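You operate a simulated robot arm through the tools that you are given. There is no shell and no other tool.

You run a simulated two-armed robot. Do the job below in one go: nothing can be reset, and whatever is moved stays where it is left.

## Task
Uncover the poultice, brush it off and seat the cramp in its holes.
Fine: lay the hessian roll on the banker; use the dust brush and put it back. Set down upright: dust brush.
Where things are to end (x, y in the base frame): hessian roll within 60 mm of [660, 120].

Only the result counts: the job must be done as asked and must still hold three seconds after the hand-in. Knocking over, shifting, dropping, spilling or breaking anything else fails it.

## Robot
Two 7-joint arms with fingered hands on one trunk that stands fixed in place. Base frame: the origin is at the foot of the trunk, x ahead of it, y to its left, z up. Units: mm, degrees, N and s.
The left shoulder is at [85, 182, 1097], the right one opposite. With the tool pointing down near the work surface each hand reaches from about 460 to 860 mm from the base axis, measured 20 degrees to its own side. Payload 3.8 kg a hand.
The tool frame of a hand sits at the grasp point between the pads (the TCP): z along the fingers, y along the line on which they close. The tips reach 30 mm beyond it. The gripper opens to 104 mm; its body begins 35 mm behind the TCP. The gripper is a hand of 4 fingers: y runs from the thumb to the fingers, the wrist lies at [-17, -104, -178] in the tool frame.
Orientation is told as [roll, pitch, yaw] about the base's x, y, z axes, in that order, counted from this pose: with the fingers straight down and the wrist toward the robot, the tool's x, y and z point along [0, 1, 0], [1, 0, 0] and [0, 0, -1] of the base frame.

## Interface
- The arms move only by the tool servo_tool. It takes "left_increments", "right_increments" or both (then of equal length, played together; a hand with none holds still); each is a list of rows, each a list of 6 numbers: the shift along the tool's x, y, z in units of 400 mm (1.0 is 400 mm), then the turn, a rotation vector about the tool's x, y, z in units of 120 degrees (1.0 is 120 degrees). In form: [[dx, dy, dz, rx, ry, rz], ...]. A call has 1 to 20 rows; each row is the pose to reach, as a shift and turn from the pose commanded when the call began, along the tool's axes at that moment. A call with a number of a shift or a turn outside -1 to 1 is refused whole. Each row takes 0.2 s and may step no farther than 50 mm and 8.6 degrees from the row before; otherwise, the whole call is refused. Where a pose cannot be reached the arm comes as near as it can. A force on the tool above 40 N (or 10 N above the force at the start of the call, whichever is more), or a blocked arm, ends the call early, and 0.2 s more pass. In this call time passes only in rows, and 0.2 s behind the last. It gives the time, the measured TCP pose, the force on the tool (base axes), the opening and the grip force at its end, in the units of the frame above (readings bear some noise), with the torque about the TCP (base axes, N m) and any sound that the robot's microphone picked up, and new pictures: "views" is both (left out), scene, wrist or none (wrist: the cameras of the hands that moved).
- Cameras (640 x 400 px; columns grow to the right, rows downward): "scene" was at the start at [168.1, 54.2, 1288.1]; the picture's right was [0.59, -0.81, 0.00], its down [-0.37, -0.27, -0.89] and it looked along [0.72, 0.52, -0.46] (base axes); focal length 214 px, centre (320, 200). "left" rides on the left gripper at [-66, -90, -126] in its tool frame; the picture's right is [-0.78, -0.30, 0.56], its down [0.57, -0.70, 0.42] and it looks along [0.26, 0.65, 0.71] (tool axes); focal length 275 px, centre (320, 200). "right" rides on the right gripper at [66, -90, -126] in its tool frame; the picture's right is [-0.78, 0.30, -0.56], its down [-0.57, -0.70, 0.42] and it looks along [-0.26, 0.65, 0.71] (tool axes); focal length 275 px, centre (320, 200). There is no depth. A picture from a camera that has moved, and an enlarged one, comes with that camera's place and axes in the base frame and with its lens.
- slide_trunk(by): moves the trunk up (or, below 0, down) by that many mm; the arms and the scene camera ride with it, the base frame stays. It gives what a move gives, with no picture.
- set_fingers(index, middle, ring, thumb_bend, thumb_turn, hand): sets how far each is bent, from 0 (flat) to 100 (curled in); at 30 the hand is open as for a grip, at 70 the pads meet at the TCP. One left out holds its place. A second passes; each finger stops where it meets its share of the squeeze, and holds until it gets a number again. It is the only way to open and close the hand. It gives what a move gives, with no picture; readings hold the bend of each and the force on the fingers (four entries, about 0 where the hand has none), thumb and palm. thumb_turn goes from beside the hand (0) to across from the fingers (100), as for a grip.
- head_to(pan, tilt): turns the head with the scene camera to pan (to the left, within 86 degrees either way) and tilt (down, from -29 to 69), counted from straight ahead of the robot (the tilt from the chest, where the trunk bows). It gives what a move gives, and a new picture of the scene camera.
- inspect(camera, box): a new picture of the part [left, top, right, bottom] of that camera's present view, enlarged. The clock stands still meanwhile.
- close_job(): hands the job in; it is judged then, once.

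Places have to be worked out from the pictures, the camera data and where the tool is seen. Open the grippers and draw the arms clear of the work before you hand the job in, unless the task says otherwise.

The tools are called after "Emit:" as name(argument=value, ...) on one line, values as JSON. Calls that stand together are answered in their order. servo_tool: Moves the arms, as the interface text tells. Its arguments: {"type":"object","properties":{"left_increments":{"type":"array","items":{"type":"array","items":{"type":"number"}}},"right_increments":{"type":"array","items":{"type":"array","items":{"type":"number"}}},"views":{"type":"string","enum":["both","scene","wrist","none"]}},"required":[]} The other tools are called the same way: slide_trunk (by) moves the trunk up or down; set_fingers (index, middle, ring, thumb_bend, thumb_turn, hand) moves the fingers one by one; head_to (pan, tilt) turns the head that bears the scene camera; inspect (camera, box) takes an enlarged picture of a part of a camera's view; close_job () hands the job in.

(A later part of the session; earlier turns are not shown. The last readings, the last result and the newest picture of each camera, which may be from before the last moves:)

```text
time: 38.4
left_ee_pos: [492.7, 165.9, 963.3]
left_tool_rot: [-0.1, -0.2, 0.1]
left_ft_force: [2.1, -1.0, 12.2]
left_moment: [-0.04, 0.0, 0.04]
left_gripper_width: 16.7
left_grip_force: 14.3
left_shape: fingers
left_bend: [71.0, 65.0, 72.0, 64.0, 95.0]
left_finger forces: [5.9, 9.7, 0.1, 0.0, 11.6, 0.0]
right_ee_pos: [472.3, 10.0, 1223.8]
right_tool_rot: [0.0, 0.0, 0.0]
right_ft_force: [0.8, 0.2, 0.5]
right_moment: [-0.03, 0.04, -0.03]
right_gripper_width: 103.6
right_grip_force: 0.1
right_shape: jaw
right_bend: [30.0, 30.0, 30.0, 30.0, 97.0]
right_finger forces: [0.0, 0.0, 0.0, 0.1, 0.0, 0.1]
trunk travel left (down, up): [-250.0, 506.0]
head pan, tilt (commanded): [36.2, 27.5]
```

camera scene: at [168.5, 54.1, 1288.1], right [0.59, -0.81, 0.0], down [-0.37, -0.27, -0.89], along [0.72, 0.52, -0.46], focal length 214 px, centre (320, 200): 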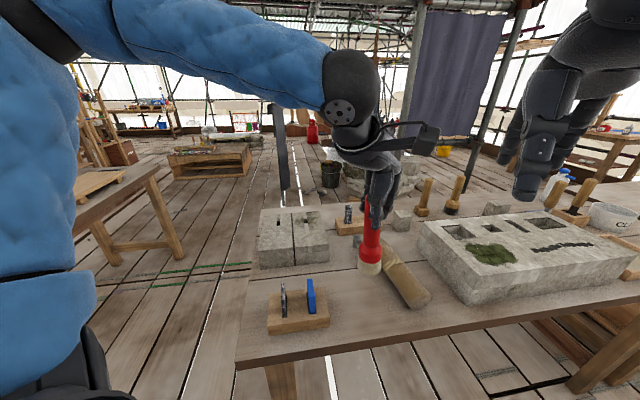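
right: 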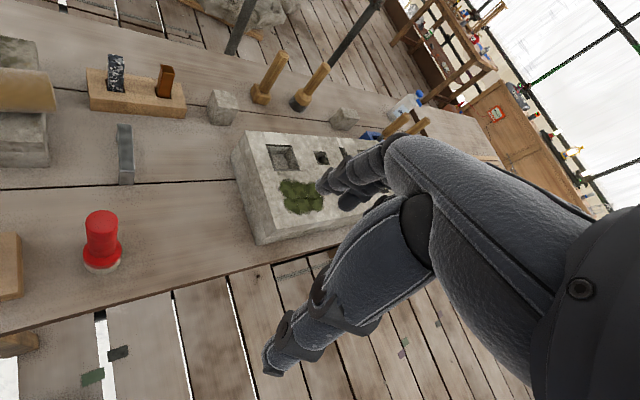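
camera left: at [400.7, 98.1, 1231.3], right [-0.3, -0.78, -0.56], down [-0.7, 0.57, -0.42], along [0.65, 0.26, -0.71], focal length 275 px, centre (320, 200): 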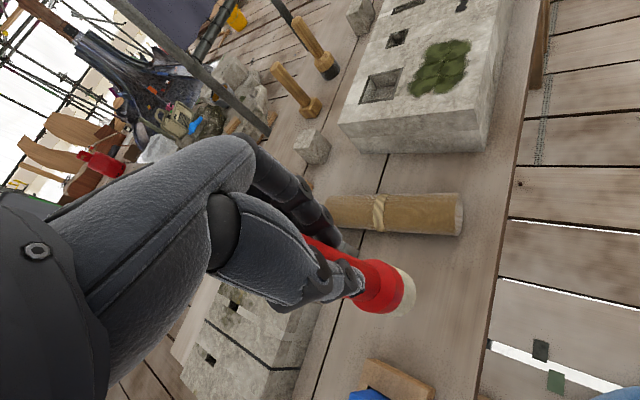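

The brush bears on the bench with about 13 N. I'll ease the pressure a little and then open thumb and fingers by equal amounts so it isn't tipped.

Emit:
servo_tool(left_increments=[[0, 0, -0.003, 0, 0, 0], [0, 0, -0.005, 0, 0, 0]], views="none")

Emit:
set_fingers(hand="left", index=63, middle=57, ring=60, thumb_bend=56)

Emit:
inspect(camera="scene", box=[310, 190, 430, 330])

Emit:
inspect(camera="left", box=[230, 160, 430, 360])

```text
time: 39.0
left_ee_pos: [491.0, 166.8, 962.5]
left_tool_rot: [0.0, 0.0, 0.2]
left_ft_force: [1.2, -1.9, 9.0]
left_moment: [-0.02, -0.03, 0.0]
left_gripper_width: 16.5
left_grip_force: 13.6
left_shape: fingers
left_bend: [71.0, 65.0, 72.0, 64.0, 95.0]
left_finger forces: [5.8, 9.7, 0.0, 0.0, 11.5, 0.0]
right_ee_pos: [473.7, 8.5, 1225.0]
right_tool_rot: [-0.1, 0.1, 0.0]
right_ft_force: [0.1, 0.2, 1.2]
right_moment: [-0.02, 0.0, 0.01]
right_gripper_width: 103.7
right_grip_force: 0.0
right_shape: jaw
right_bend: [30.0, 30.0, 30.0, 30.0, 97.0]
right_finger forces: [0.1, 0.0, 0.0, 0.0, 0.0, 0.1]
trunk travel left (down, up): [-250.0, 506.0]
head pan, tilt (commanded): [36.2, 27.5]
```

```text
time: 40.0
left_ee_pos: [492.8, 165.9, 963.1]
left_tool_rot: [0.0, 0.0, 0.2]
left_ft_force: [0.5, -0.1, 0.1]
left_moment: [-0.01, 0.03, 0.0]
left_gripper_width: 29.1
left_grip_force: 0.2
left_shape: fingers
left_bend: [63.0, 56.0, 60.0, 56.0, 97.0]
left_finger forces: [0.1, 0.0, 0.1, 0.0, 0.0, 0.1]
right_ee_pos: [473.3, 10.5, 1223.4]
right_tool_rot: [0.1, 0.0, 0.1]
right_ft_force: [0.2, 0.3, 0.3]
right_moment: [0.01, -0.01, -0.04]
right_gripper_width: 103.6
right_grip_force: 0.1
right_shape: jaw
right_bend: [30.0, 30.0, 30.0, 30.0, 97.0]
right_finger forces: [0.0, 0.0, 0.0, 0.0, 0.0, 0.0]
trunk travel left (down, up): [-250.0, 506.0]
head pan, tilt (commanded): [36.2, 27.5]
```

```text
2.86 times, centred on (370, 260) of scene
camera zoom: at [168.2, 54.2, 1288.1], right [0.59, -0.81, 0.0], down [-0.37, -0.27, -0.89], along [0.72, 0.52, -0.46], focal length 613 px, centre (177, 29)
```

zoom: 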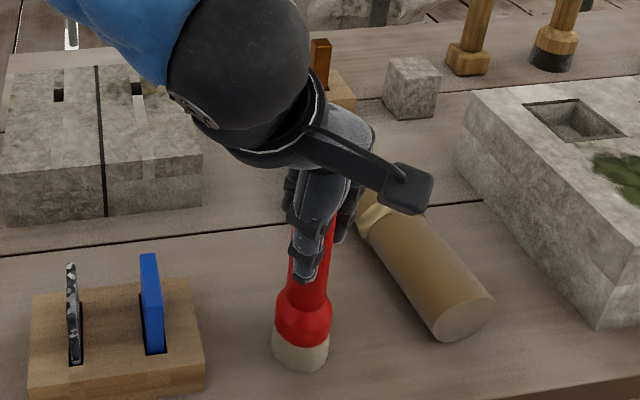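

```text
2.00 times, centred on (330, 260) of left
camera zoom: at [403.1, 98.8, 1088.9], right [-0.29, -0.78, -0.56], down [-0.7, 0.57, -0.42], along [0.65, 0.27, -0.71], focal length 551 px, centre (300, 80)
```

zoom: 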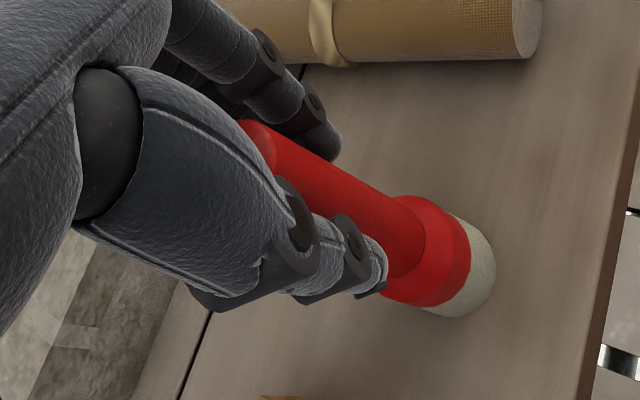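

The hand is clear and the brush stands upright on its spot. I'll open the hand fully and lift straight up.

Emit:
set_fingers(hand="left", index=34, middle=34, ring=34, thumb_bend=34)

Emit:
servo_tool(left_increments=[[0, 0, -0.05, 0, 0, 0], [0, 0, -0.12, 0, 0, 0], [0, 0, -0.2, 0, 0, 0], [0, 0, -0.28, 0, 0, 0]], views="both")

Emit:
inspect(camera="scene", box=[310, 190, 430, 330])

```text
time: 41.0
left_ee_pos: [492.4, 165.2, 963.5]
left_tool_rot: [0.0, 0.0, 0.2]
left_ft_force: [-0.4, 0.3, -0.4]
left_moment: [-0.01, -0.05, -0.01]
left_gripper_width: 94.1
left_grip_force: 0.1
left_shape: fingers
left_bend: [34.0, 34.0, 34.0, 34.0, 97.0]
left_finger forces: [0.1, 0.1, 0.0, 0.1, 0.0, 0.1]
right_ee_pos: [473.5, 10.0, 1224.4]
right_tool_rot: [0.0, 0.1, 0.0]
right_ft_force: [-0.3, -0.4, 0.3]
right_moment: [0.01, -0.03, 0.01]
right_gripper_width: 104.0
right_grip_force: 0.2
right_shape: jaw
right_bend: [30.0, 30.0, 30.0, 30.0, 97.0]
right_finger forces: [0.1, 0.0, 0.0, 0.1, 0.0, 0.0]
trunk travel left (down, up): [-250.0, 506.0]
head pan, tilt (commanded): [36.2, 27.5]
```

```text
time: 42.0
left_ee_pos: [492.5, 164.5, 1075.6]
left_tool_rot: [-0.1, -0.1, 0.2]
left_ft_force: [0.4, -0.5, 1.1]
left_moment: [0.0, 0.02, 0.02]
left_gripper_width: 94.7
left_grip_force: 0.1
left_shape: fingers
left_bend: [34.0, 34.0, 34.0, 34.0, 97.0]
left_finger forces: [0.1, 0.0, 0.0, 0.1, 0.1, 0.1]
right_ee_pos: [473.5, 9.9, 1223.9]
right_tool_rot: [-0.1, 0.0, 0.0]
right_ft_force: [0.8, 0.5, 0.1]
right_moment: [0.01, 0.0, 0.03]
right_gripper_width: 103.6
right_grip_force: 0.0
right_shape: jaw
right_bend: [30.0, 30.0, 30.0, 30.0, 97.0]
right_finger forces: [0.1, 0.0, 0.1, 0.0, 0.0, 0.1]
trunk travel left (down, up): [-250.0, 506.0]
head pan, tilt (commanded): [36.2, 27.5]
camera scene: at [167.7, 54.0, 1288.2], right [0.59, -0.81, 0.0], down [-0.37, -0.27, -0.89], along [0.72, 0.52, -0.46], focal length 214 px, centre (320, 200)
camera left: at [403.4, 98.3, 1201.7], right [-0.29, -0.78, -0.56], down [-0.7, 0.57, -0.42], along [0.65, 0.27, -0.71], focal length 275 px, centre (320, 200)
```

scene: 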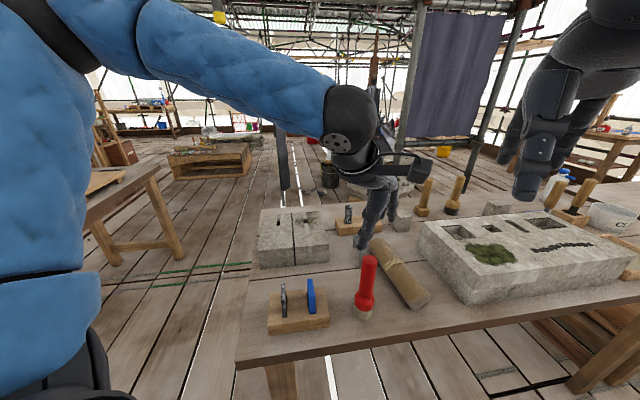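
left: 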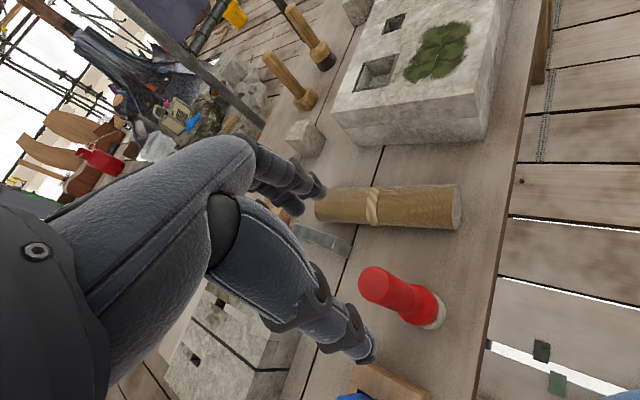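

```text
2.86 times, centred on (370, 260) of scene
camera zoom: at [167.7, 54.0, 1288.2], right [0.59, -0.81, 0.0], down [-0.37, -0.27, -0.89], along [0.72, 0.52, -0.46], focal length 613 px, centre (177, 29)
```

zoom: 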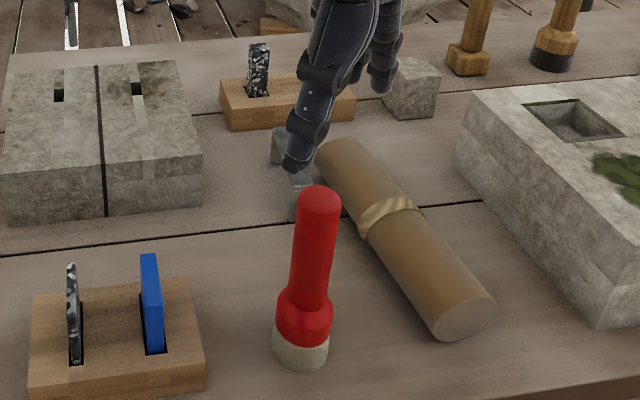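

The brush stands upright in place. Now I'll move the left hand so its camera gets a close, unobstructed view of the cramp.

Emit:
servo_tool(left_increments=[[0.0677, 0.0432, 0.005, 0, 0, 0], [0.1353, 0.0863, 0.02, 0, 0, 0], [0.203, 0.1295, 0.05, 0, 0, 0], [0.2707, 0.1727, 0.08, 0, 0, 0], [0.3383, 0.2158, 0.11, 0, 0, 0], [0.406, 0.259, 0.129, 0, 0, 0]], views="both")

Emit:
inspect(camera="left", box=[340, 140, 540, 320])

Emit:
inspect(camera="scene", box=[335, 215, 405, 285])

```text
time: 43.4
left_ee_pos: [595.9, 329.7, 1023.0]
left_tool_rot: [0.1, 0.1, 0.3]
left_ft_force: [0.6, 0.8, -0.6]
left_moment: [-0.05, 0.0, -0.03]
left_gripper_width: 94.0
left_grip_force: 0.0
left_shape: fingers
left_bend: [34.0, 34.0, 34.0, 34.0, 97.0]
left_finger forces: [0.0, 0.1, 0.0, 0.0, 0.1, 0.0]
right_ee_pos: [473.1, 9.8, 1224.2]
right_tool_rot: [0.1, 0.1, -0.1]
right_ft_force: [-0.1, 0.2, 0.3]
right_moment: [0.02, 0.02, 0.01]
right_gripper_width: 103.5
right_grip_force: 0.0
right_shape: jaw
right_bend: [30.0, 30.0, 30.0, 30.0, 97.0]
right_finger forces: [0.0, 0.0, 0.0, 0.0, 0.0, 0.0]
trunk travel left (down, up): [-250.0, 506.0]
head pan, tilt (commanded): [36.2, 27.5]
camera scene: at [168.5, 54.7, 1288.0], right [0.59, -0.81, 0.0], down [-0.37, -0.27, -0.89], along [0.72, 0.52, -0.46], focal length 214 px, centre (320, 200)
camera left: at [506.6, 262.6, 1149.0], right [-0.29, -0.78, -0.56], down [-0.7, 0.57, -0.42], along [0.65, 0.27, -0.71], focal length 275 px, centre (320, 200)
```

scene: 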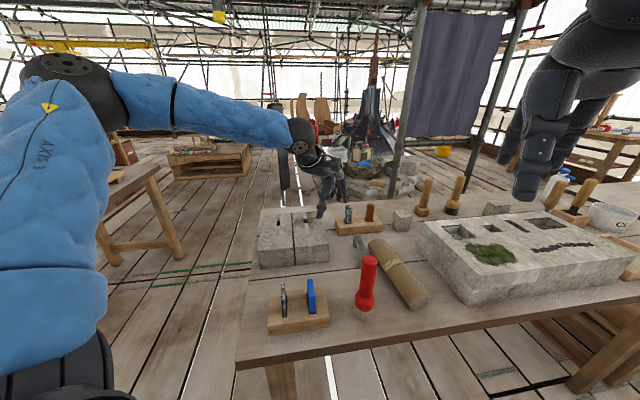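
left: 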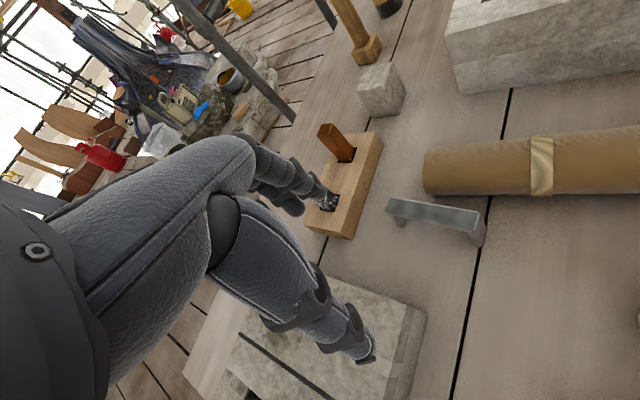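

```text
2.22 times, centred on (440, 230) of left
camera zoom: at [506.6, 262.6, 1149.0], right [-0.29, -0.78, -0.56], down [-0.7, 0.57, -0.42], along [0.65, 0.27, -0.71], focal length 612 px, centre (53, 133)
```

zoom: 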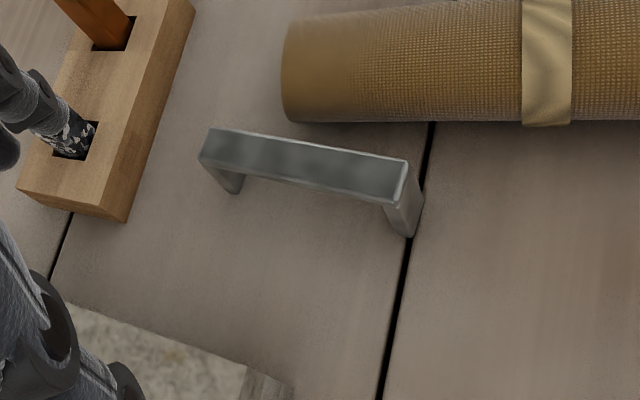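

```text
5.71 times, centred on (370, 250) of scene
camera zoom: at [168.5, 54.7, 1288.0], right [0.59, -0.81, 0.0], down [-0.37, -0.27, -0.89], along [0.72, 0.52, -0.46], focal length 1226 px, centre (34, -86)
```

zoom: 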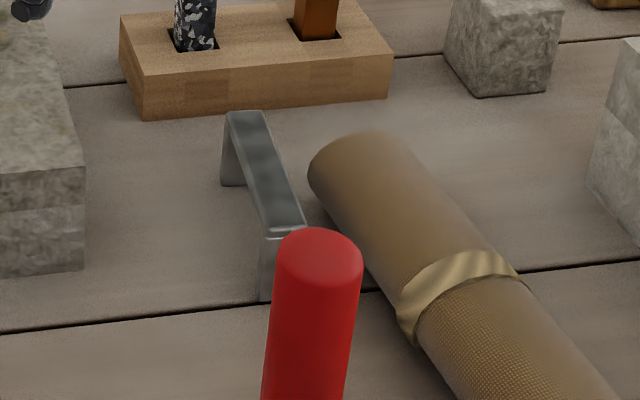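

The cramp is centred near (657,260) with its bar at about 39°, but the roll's far end lies only about 25 mm beside it, too tight for my fingers. I'll move the roll a little. First I'll draw the right arm out of the way.

Emit:
servo_tool(right_increments=[[-0.093, -0.025, 0, 0, 0, 0], [-0.186, -0.05, 0, 0, 0, 0], [-0.279, -0.075, 0, 0, 0, 0], [-0.371, -0.1, 0, 0, 0, 0], [-0.464, -0.125, 0, 0, 0, 0], [-0.557, -0.15, 0, 0, 0, 0], [-0.65, -0.175, 0, 0, 0, 0]], views="scene")

```text
time: 45.0
left_ee_pos: [595.5, 327.7, 1024.4]
left_tool_rot: [0.0, 0.0, 0.3]
left_ft_force: [-0.6, 0.0, 0.3]
left_moment: [0.01, 0.02, -0.01]
left_gripper_width: 94.4
left_grip_force: 0.1
left_shape: fingers
left_bend: [34.0, 34.0, 34.0, 34.0, 97.0]
left_finger forces: [0.0, 0.0, 0.0, 0.0, 0.1, 0.1]
right_ee_pos: [402.9, -252.4, 1225.2]
right_tool_rot: [0.0, 0.0, 0.0]
right_ft_force: [-0.8, 0.1, 0.8]
right_moment: [0.01, -0.02, -0.04]
right_gripper_width: 103.8
right_grip_force: 0.0
right_shape: jaw
right_bend: [30.0, 30.0, 30.0, 30.0, 97.0]
right_finger forces: [0.0, 0.1, 0.0, 0.0, 0.2, 0.0]
trunk travel left (down, up): [-250.0, 506.0]
head pan, tilt (commanded): [36.2, 27.5]
camera scene: at [167.7, 53.2, 1288.3], right [0.59, -0.81, 0.0], down [-0.37, -0.27, -0.89], along [0.72, 0.53, -0.46], focal length 214 px, centre (320, 200)
```

scene: 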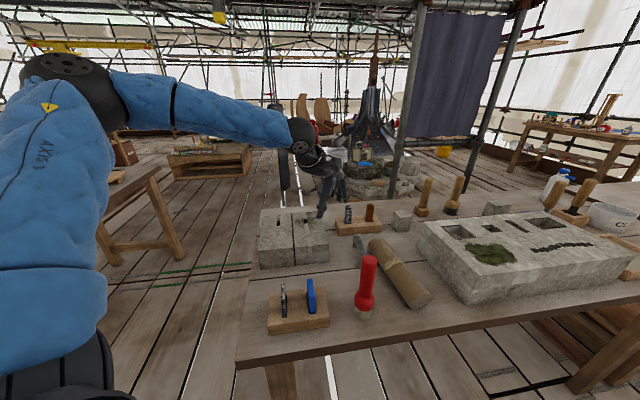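

The right arm is clear. With the empty left hand I'll test whether it can reach (636,120) turned +45°, so that the roll could lie crosswise, away from the cramp.

Emit:
servo_tool(left_increments=[[-0.0656, 0.0125, -0.02, 0, 0, -0.0469], [-0.1313, 0.025, -0.04, 0, 0, -0.0938], [-0.1969, 0.0375, -0.06, 0, 0, -0.1406], [-0.2625, 0.05, -0.08, 0, 0, -0.1875], [-0.3281, 0.0625, -0.09, 0, 0, -0.2344], [-0.3938, 0.075, -0.09, 0, 0, -0.2813], [-0.4594, 0.0875, -0.09, 0, 0, -0.3281], [-0.525, 0.1, -0.09, 0, 0, -0.375]], views="both")

```text
time: 46.8
left_ee_pos: [575.8, 196.4, 1040.4]
left_tool_rot: [-0.2, -0.1, 42.1]
left_ft_force: [-0.5, -1.9, 0.2]
left_moment: [-0.02, -0.06, -0.01]
left_gripper_width: 94.6
left_grip_force: 0.1
left_shape: fingers
left_bend: [34.0, 34.0, 34.0, 34.0, 97.0]
left_finger forces: [0.1, 0.0, 0.1, 0.0, 0.0, 0.0]
left hand out of reach, approached as far as the arm can: row 6, 7, 8
right_ee_pos: [403.2, -251.8, 1225.6]
right_tool_rot: [-0.1, 0.0, 0.1]
right_ft_force: [0.7, -0.8, -0.1]
right_moment: [0.0, 0.03, -0.01]
right_gripper_width: 103.4
right_grip_force: 0.1
right_shape: jaw
right_bend: [30.0, 30.0, 30.0, 30.0, 97.0]
right_finger forces: [0.0, 0.1, 0.0, 0.0, 0.0, 0.0]
trunk travel left (down, up): [-250.0, 506.0]
head pan, tilt (commanded): [36.2, 27.5]
camera scene: at [167.3, 53.8, 1288.4], right [0.59, -0.81, 0.0], down [-0.37, -0.27, -0.89], along [0.72, 0.53, -0.46], focal length 214 px, centre (320, 200)
camera left: at [554.5, 86.4, 1165.3], right [0.3, -0.77, -0.56], down [-0.9, -0.05, -0.43], along [0.3, 0.63, -0.71], focal length 275 px, centre (320, 200)
```

scene: 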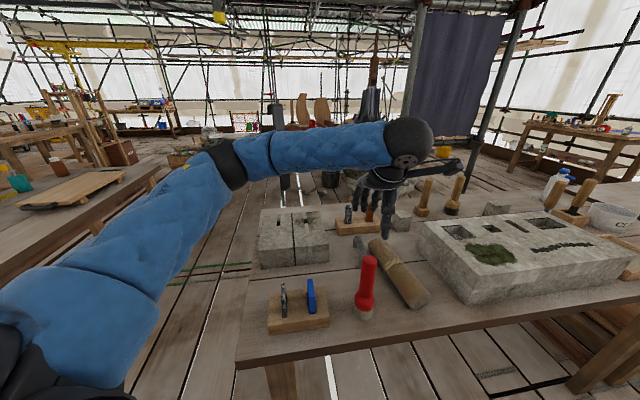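
left: 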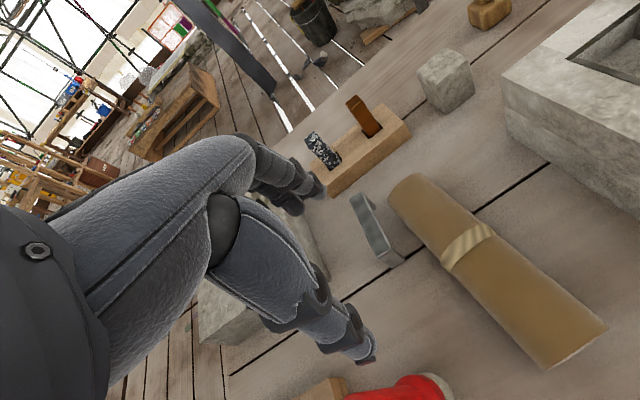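

That pose is out of reach (it stopped at (576,196)). I'll instead test the hand pose needed above the cramp, at (657,260) turned to -51°, still well above everything.

Emit:
servo_tool(left_increments=[[-0.0014, 0.0198, -0.01, 0, 0, 0.0597], [-0.0028, 0.0395, -0.01, 0, 0, 0.1194], [-0.0042, 0.0593, -0.01, 0, 0, 0.1791], [-0.0055, 0.0791, -0.01, 0, 0, 0.2388], [-0.0069, 0.0988, -0.01, 0, 0, 0.2985], [-0.0083, 0.1186, -0.01, 0, 0, 0.3582], [-0.0097, 0.1384, -0.01, 0, 0, 0.4178], [-0.0111, 0.1582, -0.01, 0, 0, 0.4775], [-0.0125, 0.1779, -0.01, 0, 0, 0.5372], [-0.0138, 0.1977, -0.01, 0, 0, 0.5969], [-0.0152, 0.2175, -0.01, 0, 0, 0.6566], [-0.0166, 0.2372, -0.01, 0, 0, 0.7163], [-0.018, 0.257, -0.01, 0, 0, 0.776]], views="both")

```text
time: 49.6
left_ee_pos: [657.8, 258.7, 1042.4]
left_tool_rot: [-0.1, 0.0, -51.2]
left_ft_force: [0.3, -0.8, 0.9]
left_moment: [0.0, 0.0, -0.05]
left_gripper_width: 94.8
left_grip_force: 0.0
left_shape: fingers
left_bend: [34.0, 34.0, 34.0, 34.0, 97.0]
left_finger forces: [0.0, 0.0, 0.0, 0.0, 0.1, 0.0]
right_ee_pos: [403.9, -250.8, 1225.8]
right_tool_rot: [0.0, 0.0, -0.1]
right_ft_force: [0.0, -0.2, -0.8]
right_moment: [0.0, -0.02, -0.01]
right_gripper_width: 103.7
right_grip_force: 0.1
right_shape: jaw
right_bend: [30.0, 30.0, 30.0, 30.0, 97.0]
right_finger forces: [0.0, 0.0, 0.1, 0.0, 0.0, 0.0]
trunk travel left (down, up): [-250.0, 506.0]
head pan, tilt (commanded): [36.2, 27.5]
camera scene: at [168.5, 54.1, 1288.0], right [0.59, -0.81, 0.0], down [-0.37, -0.27, -0.89], along [0.72, 0.52, -0.46], focal length 214 px, centre (320, 200)
camera left: at [550.5, 287.0, 1168.3], right [-0.79, -0.26, -0.56], down [0.01, 0.9, -0.43], along [0.61, -0.34, -0.71], focal length 275 px, centre (320, 200)
```

scene: 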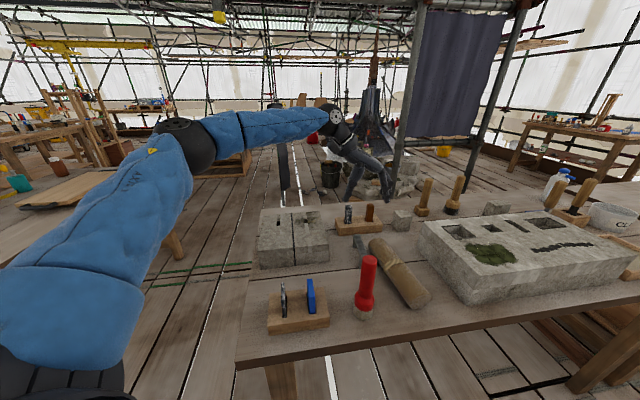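
left: 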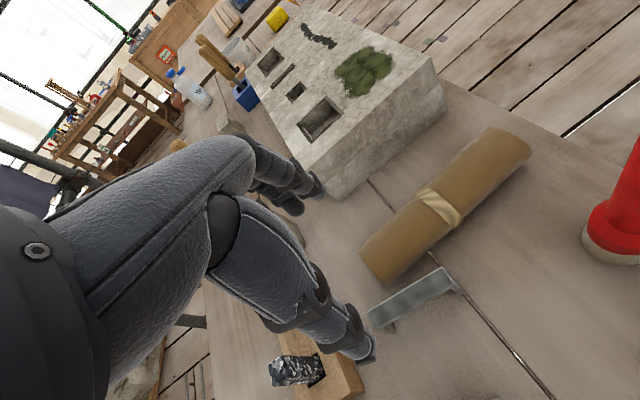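

The cramp pose is reachable, and the cramp's centre shows right under the grasp point. I'll enlarge to measure the cramp's angle and the gap to the roll.

Emit:
inspect(camera="left", box=[330, 120, 550, 360])

```text
1.67 times, centred on (440, 240) of left
camera zoom: at [550.5, 287.0, 1168.3], right [-0.79, -0.26, -0.56], down [0.01, 0.9, -0.43], along [0.61, -0.34, -0.71], focal length 459 px, centre (120, 133)
```

zoom: 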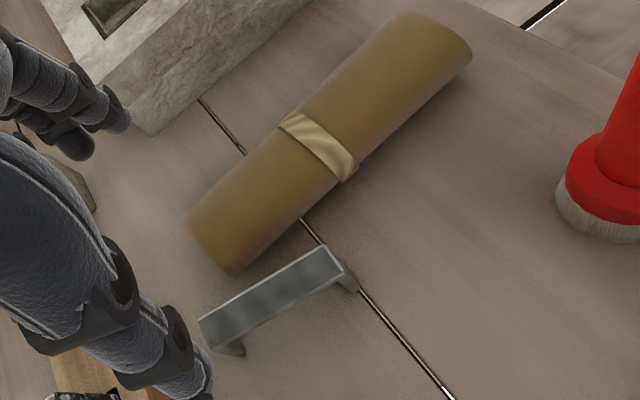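

The cramp is well aligned with the hand, but the roll's end leaves only about 20 mm beside the bar. I'll go back over the roll to re-grip it and shift it further away, still close to its target.

Emit:
servo_tool(left_increments=[[-0.054, 0.0494, 0.02, 0, 0, -0.0233], [-0.108, 0.0988, 0.05, 0, 0, -0.0467], [-0.162, 0.1481, 0.08, 0, 0, -0.07], [-0.216, 0.1975, 0.105, 0, 0, -0.0933]], views="both")

Emit:
inspect(camera="left", box=[300, 160, 560, 400])

```text
time: 50.6
left_ee_pos: [639.1, 142.3, 1001.2]
left_tool_rot: [-0.1, 0.0, -39.7]
left_ft_force: [0.6, 0.9, -0.2]
left_moment: [-0.02, 0.04, 0.01]
left_gripper_width: 94.8
left_grip_force: 0.0
left_shape: fingers
left_bend: [34.0, 34.0, 34.0, 34.0, 97.0]
left_finger forces: [0.0, 0.1, 0.0, 0.1, 0.0, 0.0]
right_ee_pos: [405.0, -250.2, 1224.5]
right_tool_rot: [0.0, 0.1, 0.0]
right_ft_force: [-0.5, -0.5, 0.5]
right_moment: [0.0, 0.0, -0.01]
right_gripper_width: 103.8
right_grip_force: 0.1
right_shape: jaw
right_bend: [30.0, 30.0, 30.0, 30.0, 97.0]
right_finger forces: [0.1, 0.1, 0.0, 0.0, 0.0, 0.0]
trunk travel left (down, up): [-250.0, 506.0]
head pan, tilt (commanded): [36.2, 27.5]
camera scene: at [168.5, 54.0, 1288.1], right [0.59, -0.81, 0.0], down [-0.37, -0.27, -0.89], along [0.71, 0.53, -0.46], focal length 214 px, centre (320, 200)
camera left: at [528.9, 149.1, 1126.7], right [-0.72, -0.41, -0.56], down [-0.17, 0.89, -0.43], along [0.67, -0.21, -0.71], focal length 275 px, centre (320, 200)
```

scene: 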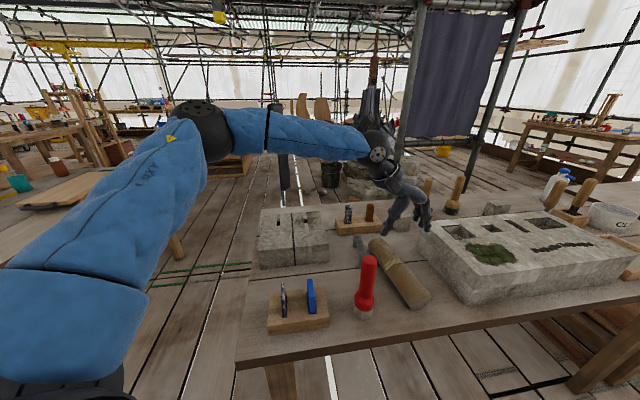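
left: 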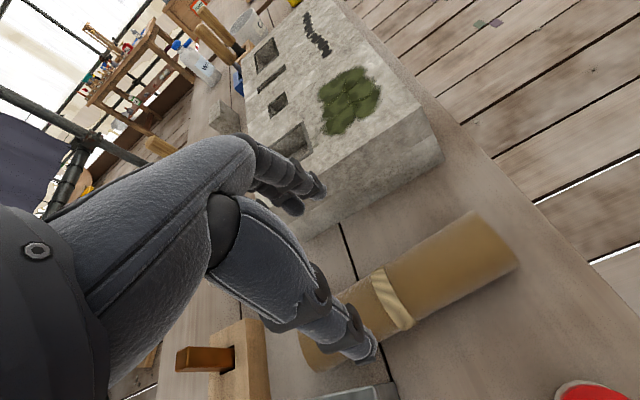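

```text
1.67 times, centred on (430, 280) of left
camera zoom: at [528.9, 149.1, 1126.7], right [-0.72, -0.41, -0.56], down [-0.17, 0.89, -0.43], along [0.67, -0.21, -0.71], focal length 459 px, centre (137, 67)
```

zoom: 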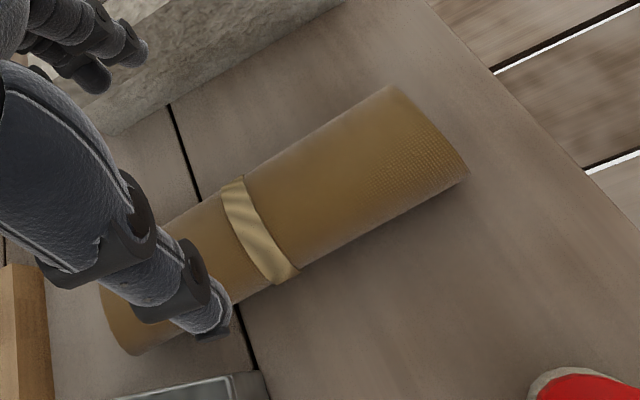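

The hand is right over the roll's axis and aligned with it. I'll descend to grip height.

Emit:
servo_tool(left_increments=[[0, 0, 0.08, 0, 0, 0], [0, 0, 0.16, 0, 0, 0], [0, 0, 0.24, 0, 0, 0], [0, 0, 0.31, 0, 0, 0], [0, 0, 0.34, 0, 0, 0]], views="wrist")

Emit:
inspect(camera="scene", box=[340, 190, 460, 310])

```text
time: 51.8
left_ee_pos: [640.2, 142.7, 865.9]
left_tool_rot: [0.0, 0.0, -39.9]
left_ft_force: [-1.6, -0.6, 1.0]
left_moment: [-0.01, 0.0, -0.01]
left_gripper_width: 94.5
left_grip_force: 0.1
left_shape: fingers
left_bend: [34.0, 34.0, 34.0, 34.0, 97.0]
left_finger forces: [0.1, 0.0, 0.0, 0.0, 0.1, 0.1]
right_ee_pos: [404.2, -250.8, 1224.0]
right_tool_rot: [0.0, 0.0, 0.0]
right_ft_force: [0.1, 0.5, 0.2]
right_moment: [-0.01, 0.0, 0.0]
right_gripper_width: 103.5
right_grip_force: 0.0
right_shape: jaw
right_bend: [30.0, 30.0, 30.0, 30.0, 97.0]
right_finger forces: [0.0, 0.0, 0.0, 0.0, 0.0, 0.0]
trunk travel left (down, up): [-250.0, 506.0]
head pan, tilt (commanded): [36.2, 27.5]
camera left: at [529.2, 149.4, 990.9], right [-0.72, -0.41, -0.56], down [-0.17, 0.89, -0.43], along [0.67, -0.21, -0.71], focal length 275 px, centre (320, 200)
```

left: 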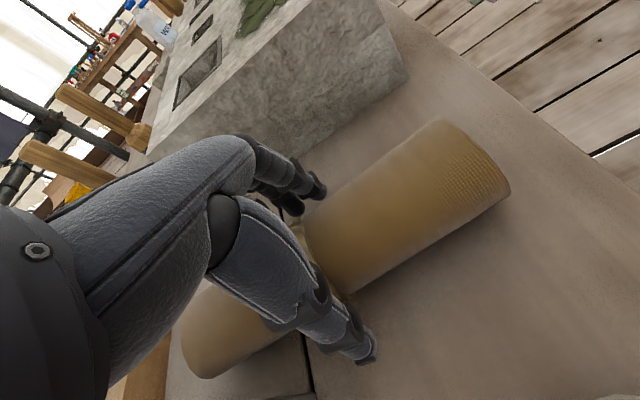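

```text
3.33 times, centred on (400, 250) of scene
camera zoom: at [168.2, 54.1, 1288.1], right [0.59, -0.81, 0.0], down [-0.37, -0.27, -0.89], along [0.72, 0.52, -0.46], focal length 715 px, centre (53, 33)
```

zoom: 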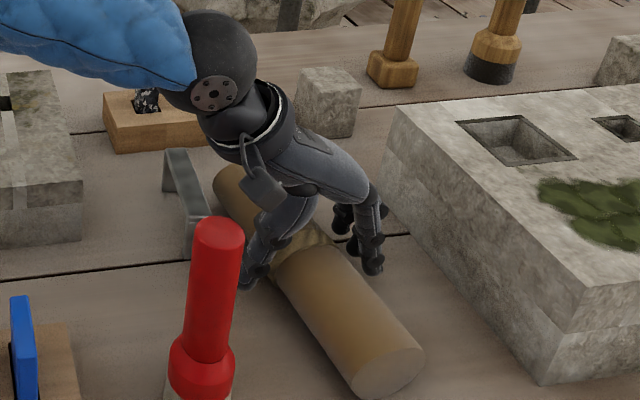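

The hand straddles the roll cleanly with room from the big stone. I'll close on it and lift a little.

Emit:
set_fingers(hand="left", index=65, middle=65, ring=65, thumb_bend=65)

Emit:
servo_tool(left_increments=[[0, 0, -0.02, 0, 0, 0], [0, 0, -0.06, 0, 0, 0], [0, 0, -0.12, 0, 0, 0]], views="wrist")

```text
time: 52.8
left_ee_pos: [640.9, 143.0, 865.2]
left_tool_rot: [0.1, 0.0, -39.9]
left_ft_force: [1.2, -0.8, 0.9]
left_moment: [-0.05, -0.12, -0.15]
left_gripper_width: 53.7
left_grip_force: 24.3
left_shape: fingers
left_bend: [54.0, 57.0, 57.0, 52.0, 95.0]
left_finger forces: [9.2, 8.5, 7.1, 0.1, 23.9, 0.1]
right_ee_pos: [403.8, -250.7, 1224.8]
right_tool_rot: [-0.1, 0.0, 0.1]
right_ft_force: [0.3, 0.1, 0.2]
right_moment: [-0.02, -0.01, -0.04]
right_gripper_width: 103.7
right_grip_force: 0.1
right_shape: jaw
right_bend: [30.0, 30.0, 30.0, 30.0, 97.0]
right_finger forces: [0.0, 0.0, 0.1, 0.1, 0.0, 0.1]
trunk travel left (down, up): [-250.0, 506.0]
head pan, tilt (commanded): [36.2, 27.5]
```

```text
time: 53.6
left_ee_pos: [639.8, 144.0, 913.2]
left_tool_rot: [0.0, 0.0, -40.0]
left_ft_force: [-0.2, 0.1, -2.8]
left_moment: [-0.04, -0.01, -0.04]
left_gripper_width: 53.6
left_grip_force: 23.5
left_shape: fingers
left_bend: [54.0, 57.0, 57.0, 52.0, 94.0]
left_finger forces: [9.6, 7.9, 6.2, 0.0, 23.5, 0.0]
right_ee_pos: [403.7, -250.3, 1225.5]
right_tool_rot: [0.0, 0.1, 0.1]
right_ft_force: [0.0, 0.5, 0.1]
right_moment: [-0.02, -0.02, 0.01]
right_gripper_width: 103.7
right_grip_force: 0.1
right_shape: jaw
right_bend: [30.0, 30.0, 30.0, 30.0, 97.0]
right_finger forces: [0.0, 0.0, 0.0, 0.0, 0.0, 0.0]
trunk travel left (down, up): [-250.0, 506.0]
head pan, tilt (commanded): [36.2, 27.5]
camera left: at [528.4, 149.8, 1039.1], right [-0.72, -0.41, -0.56], down [-0.17, 0.89, -0.42], along [0.67, -0.21, -0.71], focal length 275 px, centre (320, 200)
```

left: 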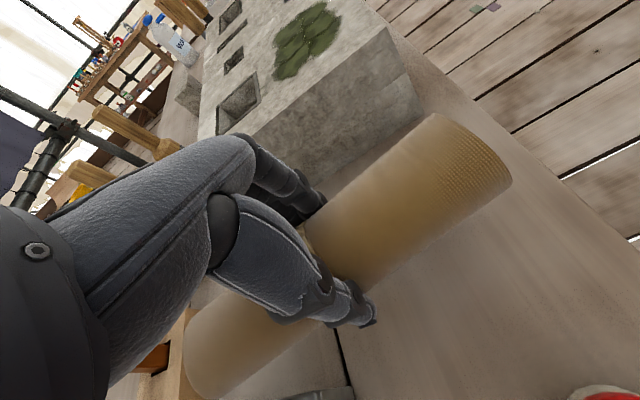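

The roll is lifted about 48 mm, level. I'll shift it about 48 mm away from the cramp towards (670,106), turning it 10°.

Emit:
servo_tool(left_increments=[[-0.003, 0.015, -0.03, 0, 0, -0.01], [-0.008, 0.04, -0.05, 0, 0, -0.028], [-0.016, 0.08, -0.05, 0, 0, -0.056], [-0.0245, 0.1185, -0.05, 0, 0, -0.0833]], views="both")

```text
time: 54.6
left_ee_pos: [651.1, 124.4, 936.5]
left_tool_rot: [-0.1, -0.1, -29.8]
left_ft_force: [-0.1, -0.1, -3.1]
left_moment: [0.01, 0.01, 0.03]
left_gripper_width: 53.6
left_grip_force: 23.2
left_shape: fingers
left_bend: [54.0, 57.0, 58.0, 52.0, 94.0]
left_finger forces: [9.5, 8.0, 6.4, 0.1, 23.4, 0.0]
left hand out of reach, approached as far as the arm can: row 3, 4
right_ee_pos: [404.5, -251.7, 1224.1]
right_tool_rot: [0.0, 0.0, 0.0]
right_ft_force: [-0.4, -1.0, 0.1]
right_moment: [-0.02, -0.02, 0.0]
right_gripper_width: 103.6
right_grip_force: 0.0
right_shape: jaw
right_bend: [30.0, 30.0, 30.0, 30.0, 97.0]
right_finger forces: [0.0, 0.0, 0.0, 0.1, 0.0, 0.0]
trunk travel left (down, up): [-250.0, 506.0]
head pan, tilt (commanded): [36.2, 27.5]
camera scene: at [168.5, 54.1, 1288.1], right [0.59, -0.81, 0.0], down [-0.37, -0.27, -0.89], along [0.72, 0.52, -0.46], focal length 214 px, centre (320, 200)
camera left: at [541.9, 111.2, 1062.1], right [-0.64, -0.53, -0.56], down [-0.32, 0.84, -0.43], along [0.69, -0.09, -0.71], focal length 275 px, centre (320, 200)
```

scene: 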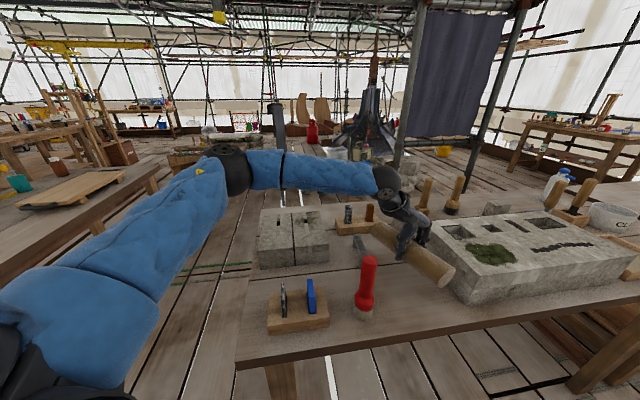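
left: 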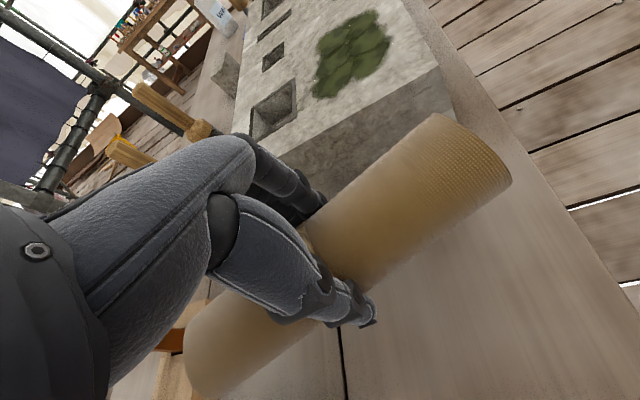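

The arm stops at (651,124), but turning the roll the other way swings its far end away from the cramp. I'll turn it to -50° at about (636,128), parallel to the cramp with a wide gap.

Emit:
servo_tool(left_increments=[[-0.0025, -0.0094, 0, 0, 0, 0.042], [-0.005, -0.0188, 0, 0, 0, 0.084], [-0.0075, -0.0281, 0, 0, 0, 0.126], [-0.01, -0.0375, 0, 0, 0, 0.168]], views="both")

Emit:
inspect(camera="scene", box=[340, 190, 460, 310])

```text
time: 55.6
left_ee_pos: [637.4, 129.2, 936.7]
left_tool_rot: [0.0, -0.1, -50.1]
left_ft_force: [0.0, -0.3, -2.8]
left_moment: [-0.04, -0.03, 0.0]
left_gripper_width: 53.5
left_grip_force: 23.9
left_shape: fingers
left_bend: [54.0, 57.0, 58.0, 52.0, 94.0]
left_finger forces: [9.5, 7.8, 6.2, 0.0, 23.3, 0.0]
right_ee_pos: [404.4, -251.1, 1224.4]
right_tool_rot: [0.0, 0.0, 0.0]
right_ft_force: [0.3, 0.1, 0.4]
right_moment: [-0.02, 0.03, -0.03]
right_gripper_width: 104.1
right_grip_force: 0.0
right_shape: jaw
right_bend: [30.0, 30.0, 30.0, 30.0, 97.0]
right_finger forces: [0.1, 0.0, 0.0, 0.0, 0.0, 0.0]
trunk travel left (down, up): [-250.0, 506.0]
head pan, tilt (commanded): [36.2, 27.5]
camera scene: at [168.5, 54.2, 1288.1], right [0.59, -0.81, 0.0], down [-0.37, -0.27, -0.89], along [0.72, 0.52, -0.46], focal length 214 px, centre (320, 200)
camera left: at [529.4, 154.4, 1062.6], right [-0.79, -0.27, -0.56], down [-0.01, 0.91, -0.43], along [0.62, -0.33, -0.71], focal length 275 px, centre (320, 200)
```

scene: 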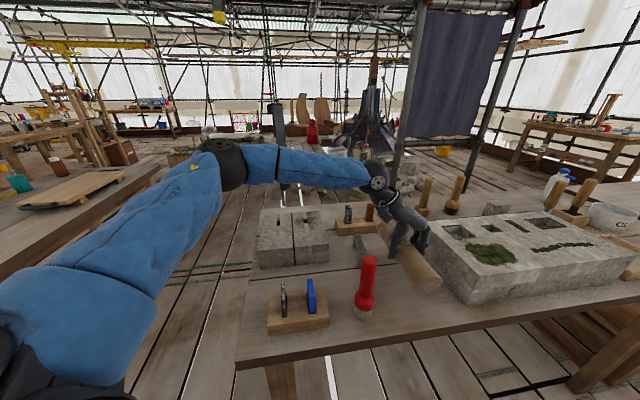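
left: 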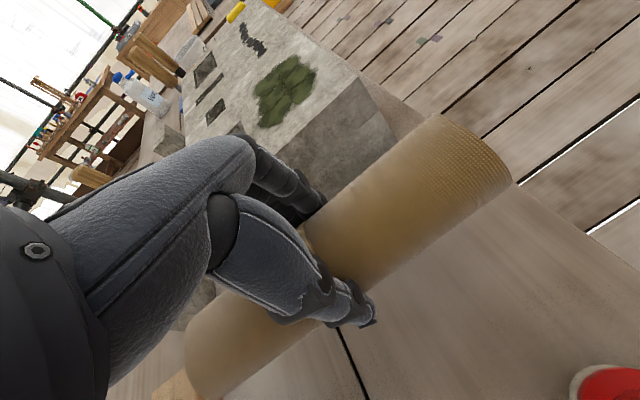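

```text
3.33 times, centred on (400, 250) of scene
camera zoom: at [168.5, 54.2, 1288.1], right [0.59, -0.81, 0.0], down [-0.37, -0.27, -0.89], along [0.72, 0.52, -0.46], focal length 715 px, centre (53, 33)
```

zoom: 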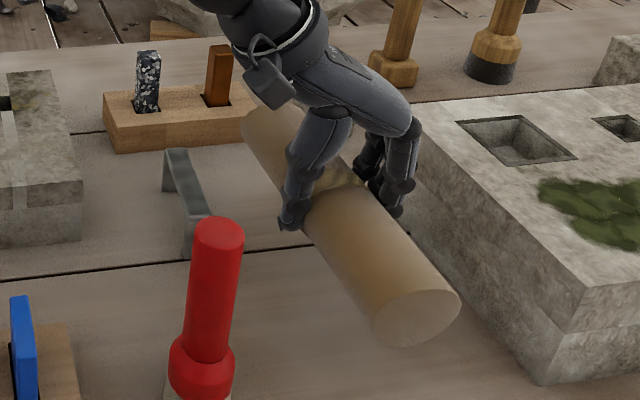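

The roll is now parallel to the cramp with a good gap and above (637,129). I'll lower it to the bench.

Emit:
servo_tool(left_increments=[[0, 0, 0.06, 0, 0, 0], [0, 0, 0.12, 0, 0, 0], [0, 0, 0.16, 0, 0, 0], [0, 0, 0.175, 0, 0, 0]], views="none")

```text
time: 56.6
left_ee_pos: [632.2, 132.7, 868.4]
left_tool_rot: [0.0, -0.2, -50.0]
left_ft_force: [0.1, -1.2, -3.1]
left_moment: [0.0, 0.02, 0.0]
left_gripper_width: 53.3
left_grip_force: 23.4
left_shape: fingers
left_bend: [54.0, 57.0, 58.0, 52.0, 94.0]
left_finger forces: [9.5, 7.8, 6.0, 0.0, 23.3, 0.1]
left hand out of reach, approached as far as the arm can: row 3, 4
right_ee_pos: [404.1, -251.0, 1224.4]
right_tool_rot: [0.1, 0.0, 0.0]
right_ft_force: [0.2, 0.1, 0.3]
right_moment: [0.03, -0.01, -0.01]
right_gripper_width: 103.6
right_grip_force: 0.0
right_shape: jaw
right_bend: [30.0, 30.0, 30.0, 30.0, 97.0]
right_finger forces: [0.0, 0.0, 0.1, 0.1, 0.0, 0.1]
trunk travel left (down, up): [-250.0, 506.0]
head pan, tilt (commanded): [36.2, 27.5]
```

It has drifted to (632,133), still only about 31 mm from the target. I'll lower the last few millimetres until it bears.

Emit:
servo_tool(left_increments=[[0, 0, 0.005, 0, 0, 0], [0, 0, 0.01, 0, 0, 0]], views="none")

```text
time: 57.2
left_ee_pos: [631.9, 133.2, 865.8]
left_tool_rot: [0.1, -0.1, -50.1]
left_ft_force: [-0.3, 0.5, -1.7]
left_moment: [0.02, -0.07, -0.03]
left_gripper_width: 53.4
left_grip_force: 23.9
left_shape: fingers
left_bend: [54.0, 57.0, 58.0, 52.0, 94.0]
left_finger forces: [9.3, 7.8, 6.5, 0.0, 23.6, 0.0]
right_ee_pos: [404.5, -250.4, 1225.0]
right_tool_rot: [0.0, 0.0, 0.0]
right_ft_force: [-0.1, 0.0, -0.3]
right_moment: [-0.01, -0.03, 0.02]
right_gripper_width: 103.6
right_grip_force: 0.1
right_shape: jaw
right_bend: [30.0, 30.0, 30.0, 30.0, 97.0]
right_finger forces: [0.0, 0.0, 0.0, 0.1, 0.0, 0.1]
trunk travel left (down, up): [-250.0, 506.0]
head pan, tilt (commanded): [36.2, 27.5]
```

The force is only starting to change, so contact is near. I'll go down 2 mm more.

Emit:
servo_tool(left_increments=[[0, 0, 0.003, 0, 0, 0], [0, 0, 0.006, 0, 0, 0]], views="none")

```text
time: 57.8
left_ee_pos: [630.8, 133.1, 864.9]
left_tool_rot: [0.1, -0.2, -50.0]
left_ft_force: [1.9, -0.3, 4.1]
left_moment: [-0.14, -0.23, -0.06]
left_gripper_width: 53.5
left_grip_force: 25.0
left_shape: fingers
left_bend: [54.0, 57.0, 57.0, 52.0, 94.0]
left_finger forces: [10.0, 8.5, 7.2, 0.1, 24.1, 0.0]
right_ee_pos: [403.8, -251.8, 1224.4]
right_tool_rot: [-0.1, -0.1, 0.0]
right_ft_force: [0.1, 0.1, 0.1]
right_moment: [-0.03, 0.0, 0.03]
right_gripper_width: 103.9
right_grip_force: 0.1
right_shape: jaw
right_bend: [30.0, 30.0, 30.0, 30.0, 97.0]
right_finger forces: [0.0, 0.0, 0.0, 0.1, 0.0, 0.1]
trunk travel left (down, up): [-250.0, 506.0]
head pan, tilt (commanded): [36.2, 27.5]
```

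The roll bears on the bench with about 7 N. I'll release it in two steps and lift the hand straight up.

Emit:
set_fingers(hand="left", index=47, middle=50, ring=50, thumb_bend=45)

Emit:
set_fingers(hand="left", index=38, middle=38, ring=38, thumb_bend=36)

Emit:
servo_tool(left_increments=[[0, 0, -0.04, 0, 0, 0], [0, 0, -0.1, 0, 0, 0], [0, 0, -0.2, 0, 0, 0], [0, 0, -0.3, 0, 0, 0], [0, 0, -0.4, 0, 0, 0]], views="both")

```text
time: 58.8
left_ee_pos: [629.6, 134.0, 864.4]
left_tool_rot: [0.0, 0.0, -49.9]
left_ft_force: [-0.8, 0.6, 0.3]
left_moment: [0.01, -0.04, 0.02]
left_gripper_width: 64.5
left_grip_force: 0.7
left_shape: fingers
left_bend: [47.0, 50.0, 50.0, 45.0, 97.0]
left_finger forces: [0.0, 0.0, 0.0, 0.0, 0.9, 0.0]
right_ee_pos: [404.5, -250.1, 1225.0]
right_tool_rot: [0.0, 0.1, 0.1]
right_ft_force: [1.0, 0.3, -0.7]
right_moment: [0.0, 0.03, -0.03]
right_gripper_width: 103.6
right_grip_force: 0.0
right_shape: jaw
right_bend: [30.0, 30.0, 30.0, 30.0, 97.0]
right_finger forces: [0.1, 0.0, 0.1, 0.0, 0.1, 0.0]
trunk travel left (down, up): [-250.0, 506.0]
head pan, tilt (commanded): [36.2, 27.5]
```

```text
time: 59.8
left_ee_pos: [629.9, 134.2, 863.4]
left_tool_rot: [0.0, 0.0, -50.0]
left_ft_force: [0.2, 0.5, 0.8]
left_moment: [-0.01, 0.01, -0.06]
left_gripper_width: 86.7
left_grip_force: 0.0
left_shape: fingers
left_bend: [38.0, 38.0, 38.0, 36.0, 97.0]
left_finger forces: [0.0, 0.1, 0.1, 0.0, 0.0, 0.1]
right_ee_pos: [403.6, -249.8, 1225.4]
right_tool_rot: [-0.1, 0.0, 0.0]
right_ft_force: [-0.8, -0.5, -0.2]
right_moment: [-0.02, 0.0, 0.02]
right_gripper_width: 103.7
right_grip_force: 0.0
right_shape: jaw
right_bend: [30.0, 30.0, 30.0, 30.0, 97.0]
right_finger forces: [0.0, 0.1, 0.1, 0.0, 0.0, 0.1]
trunk travel left (down, up): [-250.0, 506.0]
head pan, tilt (commanded): [36.2, 27.5]
```

```text
time: 61.0
left_ee_pos: [631.1, 133.2, 1023.3]
left_tool_rot: [0.0, -0.1, -50.1]
left_ft_force: [-0.1, 0.1, 0.3]
left_moment: [0.0, 0.03, -0.01]
left_gripper_width: 87.0
left_grip_force: 0.1
left_shape: fingers
left_bend: [38.0, 38.0, 38.0, 36.0, 97.0]
left_finger forces: [0.1, 0.1, 0.1, 0.1, 0.0, 0.0]
right_ee_pos: [403.6, -249.4, 1224.9]
right_tool_rot: [0.0, 0.0, 0.0]
right_ft_force: [-0.3, 0.0, 0.6]
right_moment: [0.0, -0.05, -0.01]
right_gripper_width: 103.9
right_grip_force: 0.1
right_shape: jaw
right_bend: [30.0, 30.0, 30.0, 30.0, 97.0]
right_finger forces: [0.0, 0.1, 0.0, 0.0, 0.0, 0.1]
trunk travel left (down, up): [-250.0, 506.0]
head pan, tilt (commanded): [36.2, 27.5]
camera scene: at [167.6, 53.9, 1288.2], right [0.59, -0.81, 0.0], down [-0.37, -0.27, -0.89], along [0.72, 0.52, -0.46], focal length 214 px, centre (320, 200)
camera left: at [523.7, 158.0, 1150.3], right [-0.79, -0.27, -0.56], down [-0.01, 0.91, -0.43], along [0.62, -0.33, -0.71], focal length 275 px, centre (320, 200)
```

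scene: 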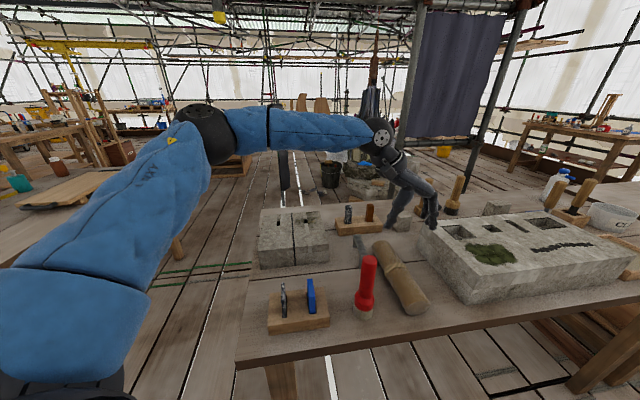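
left: 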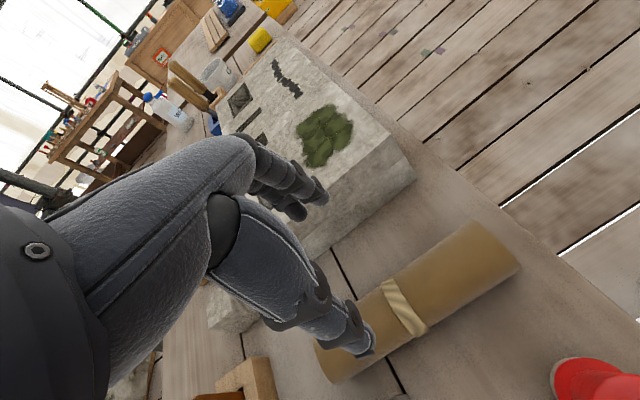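

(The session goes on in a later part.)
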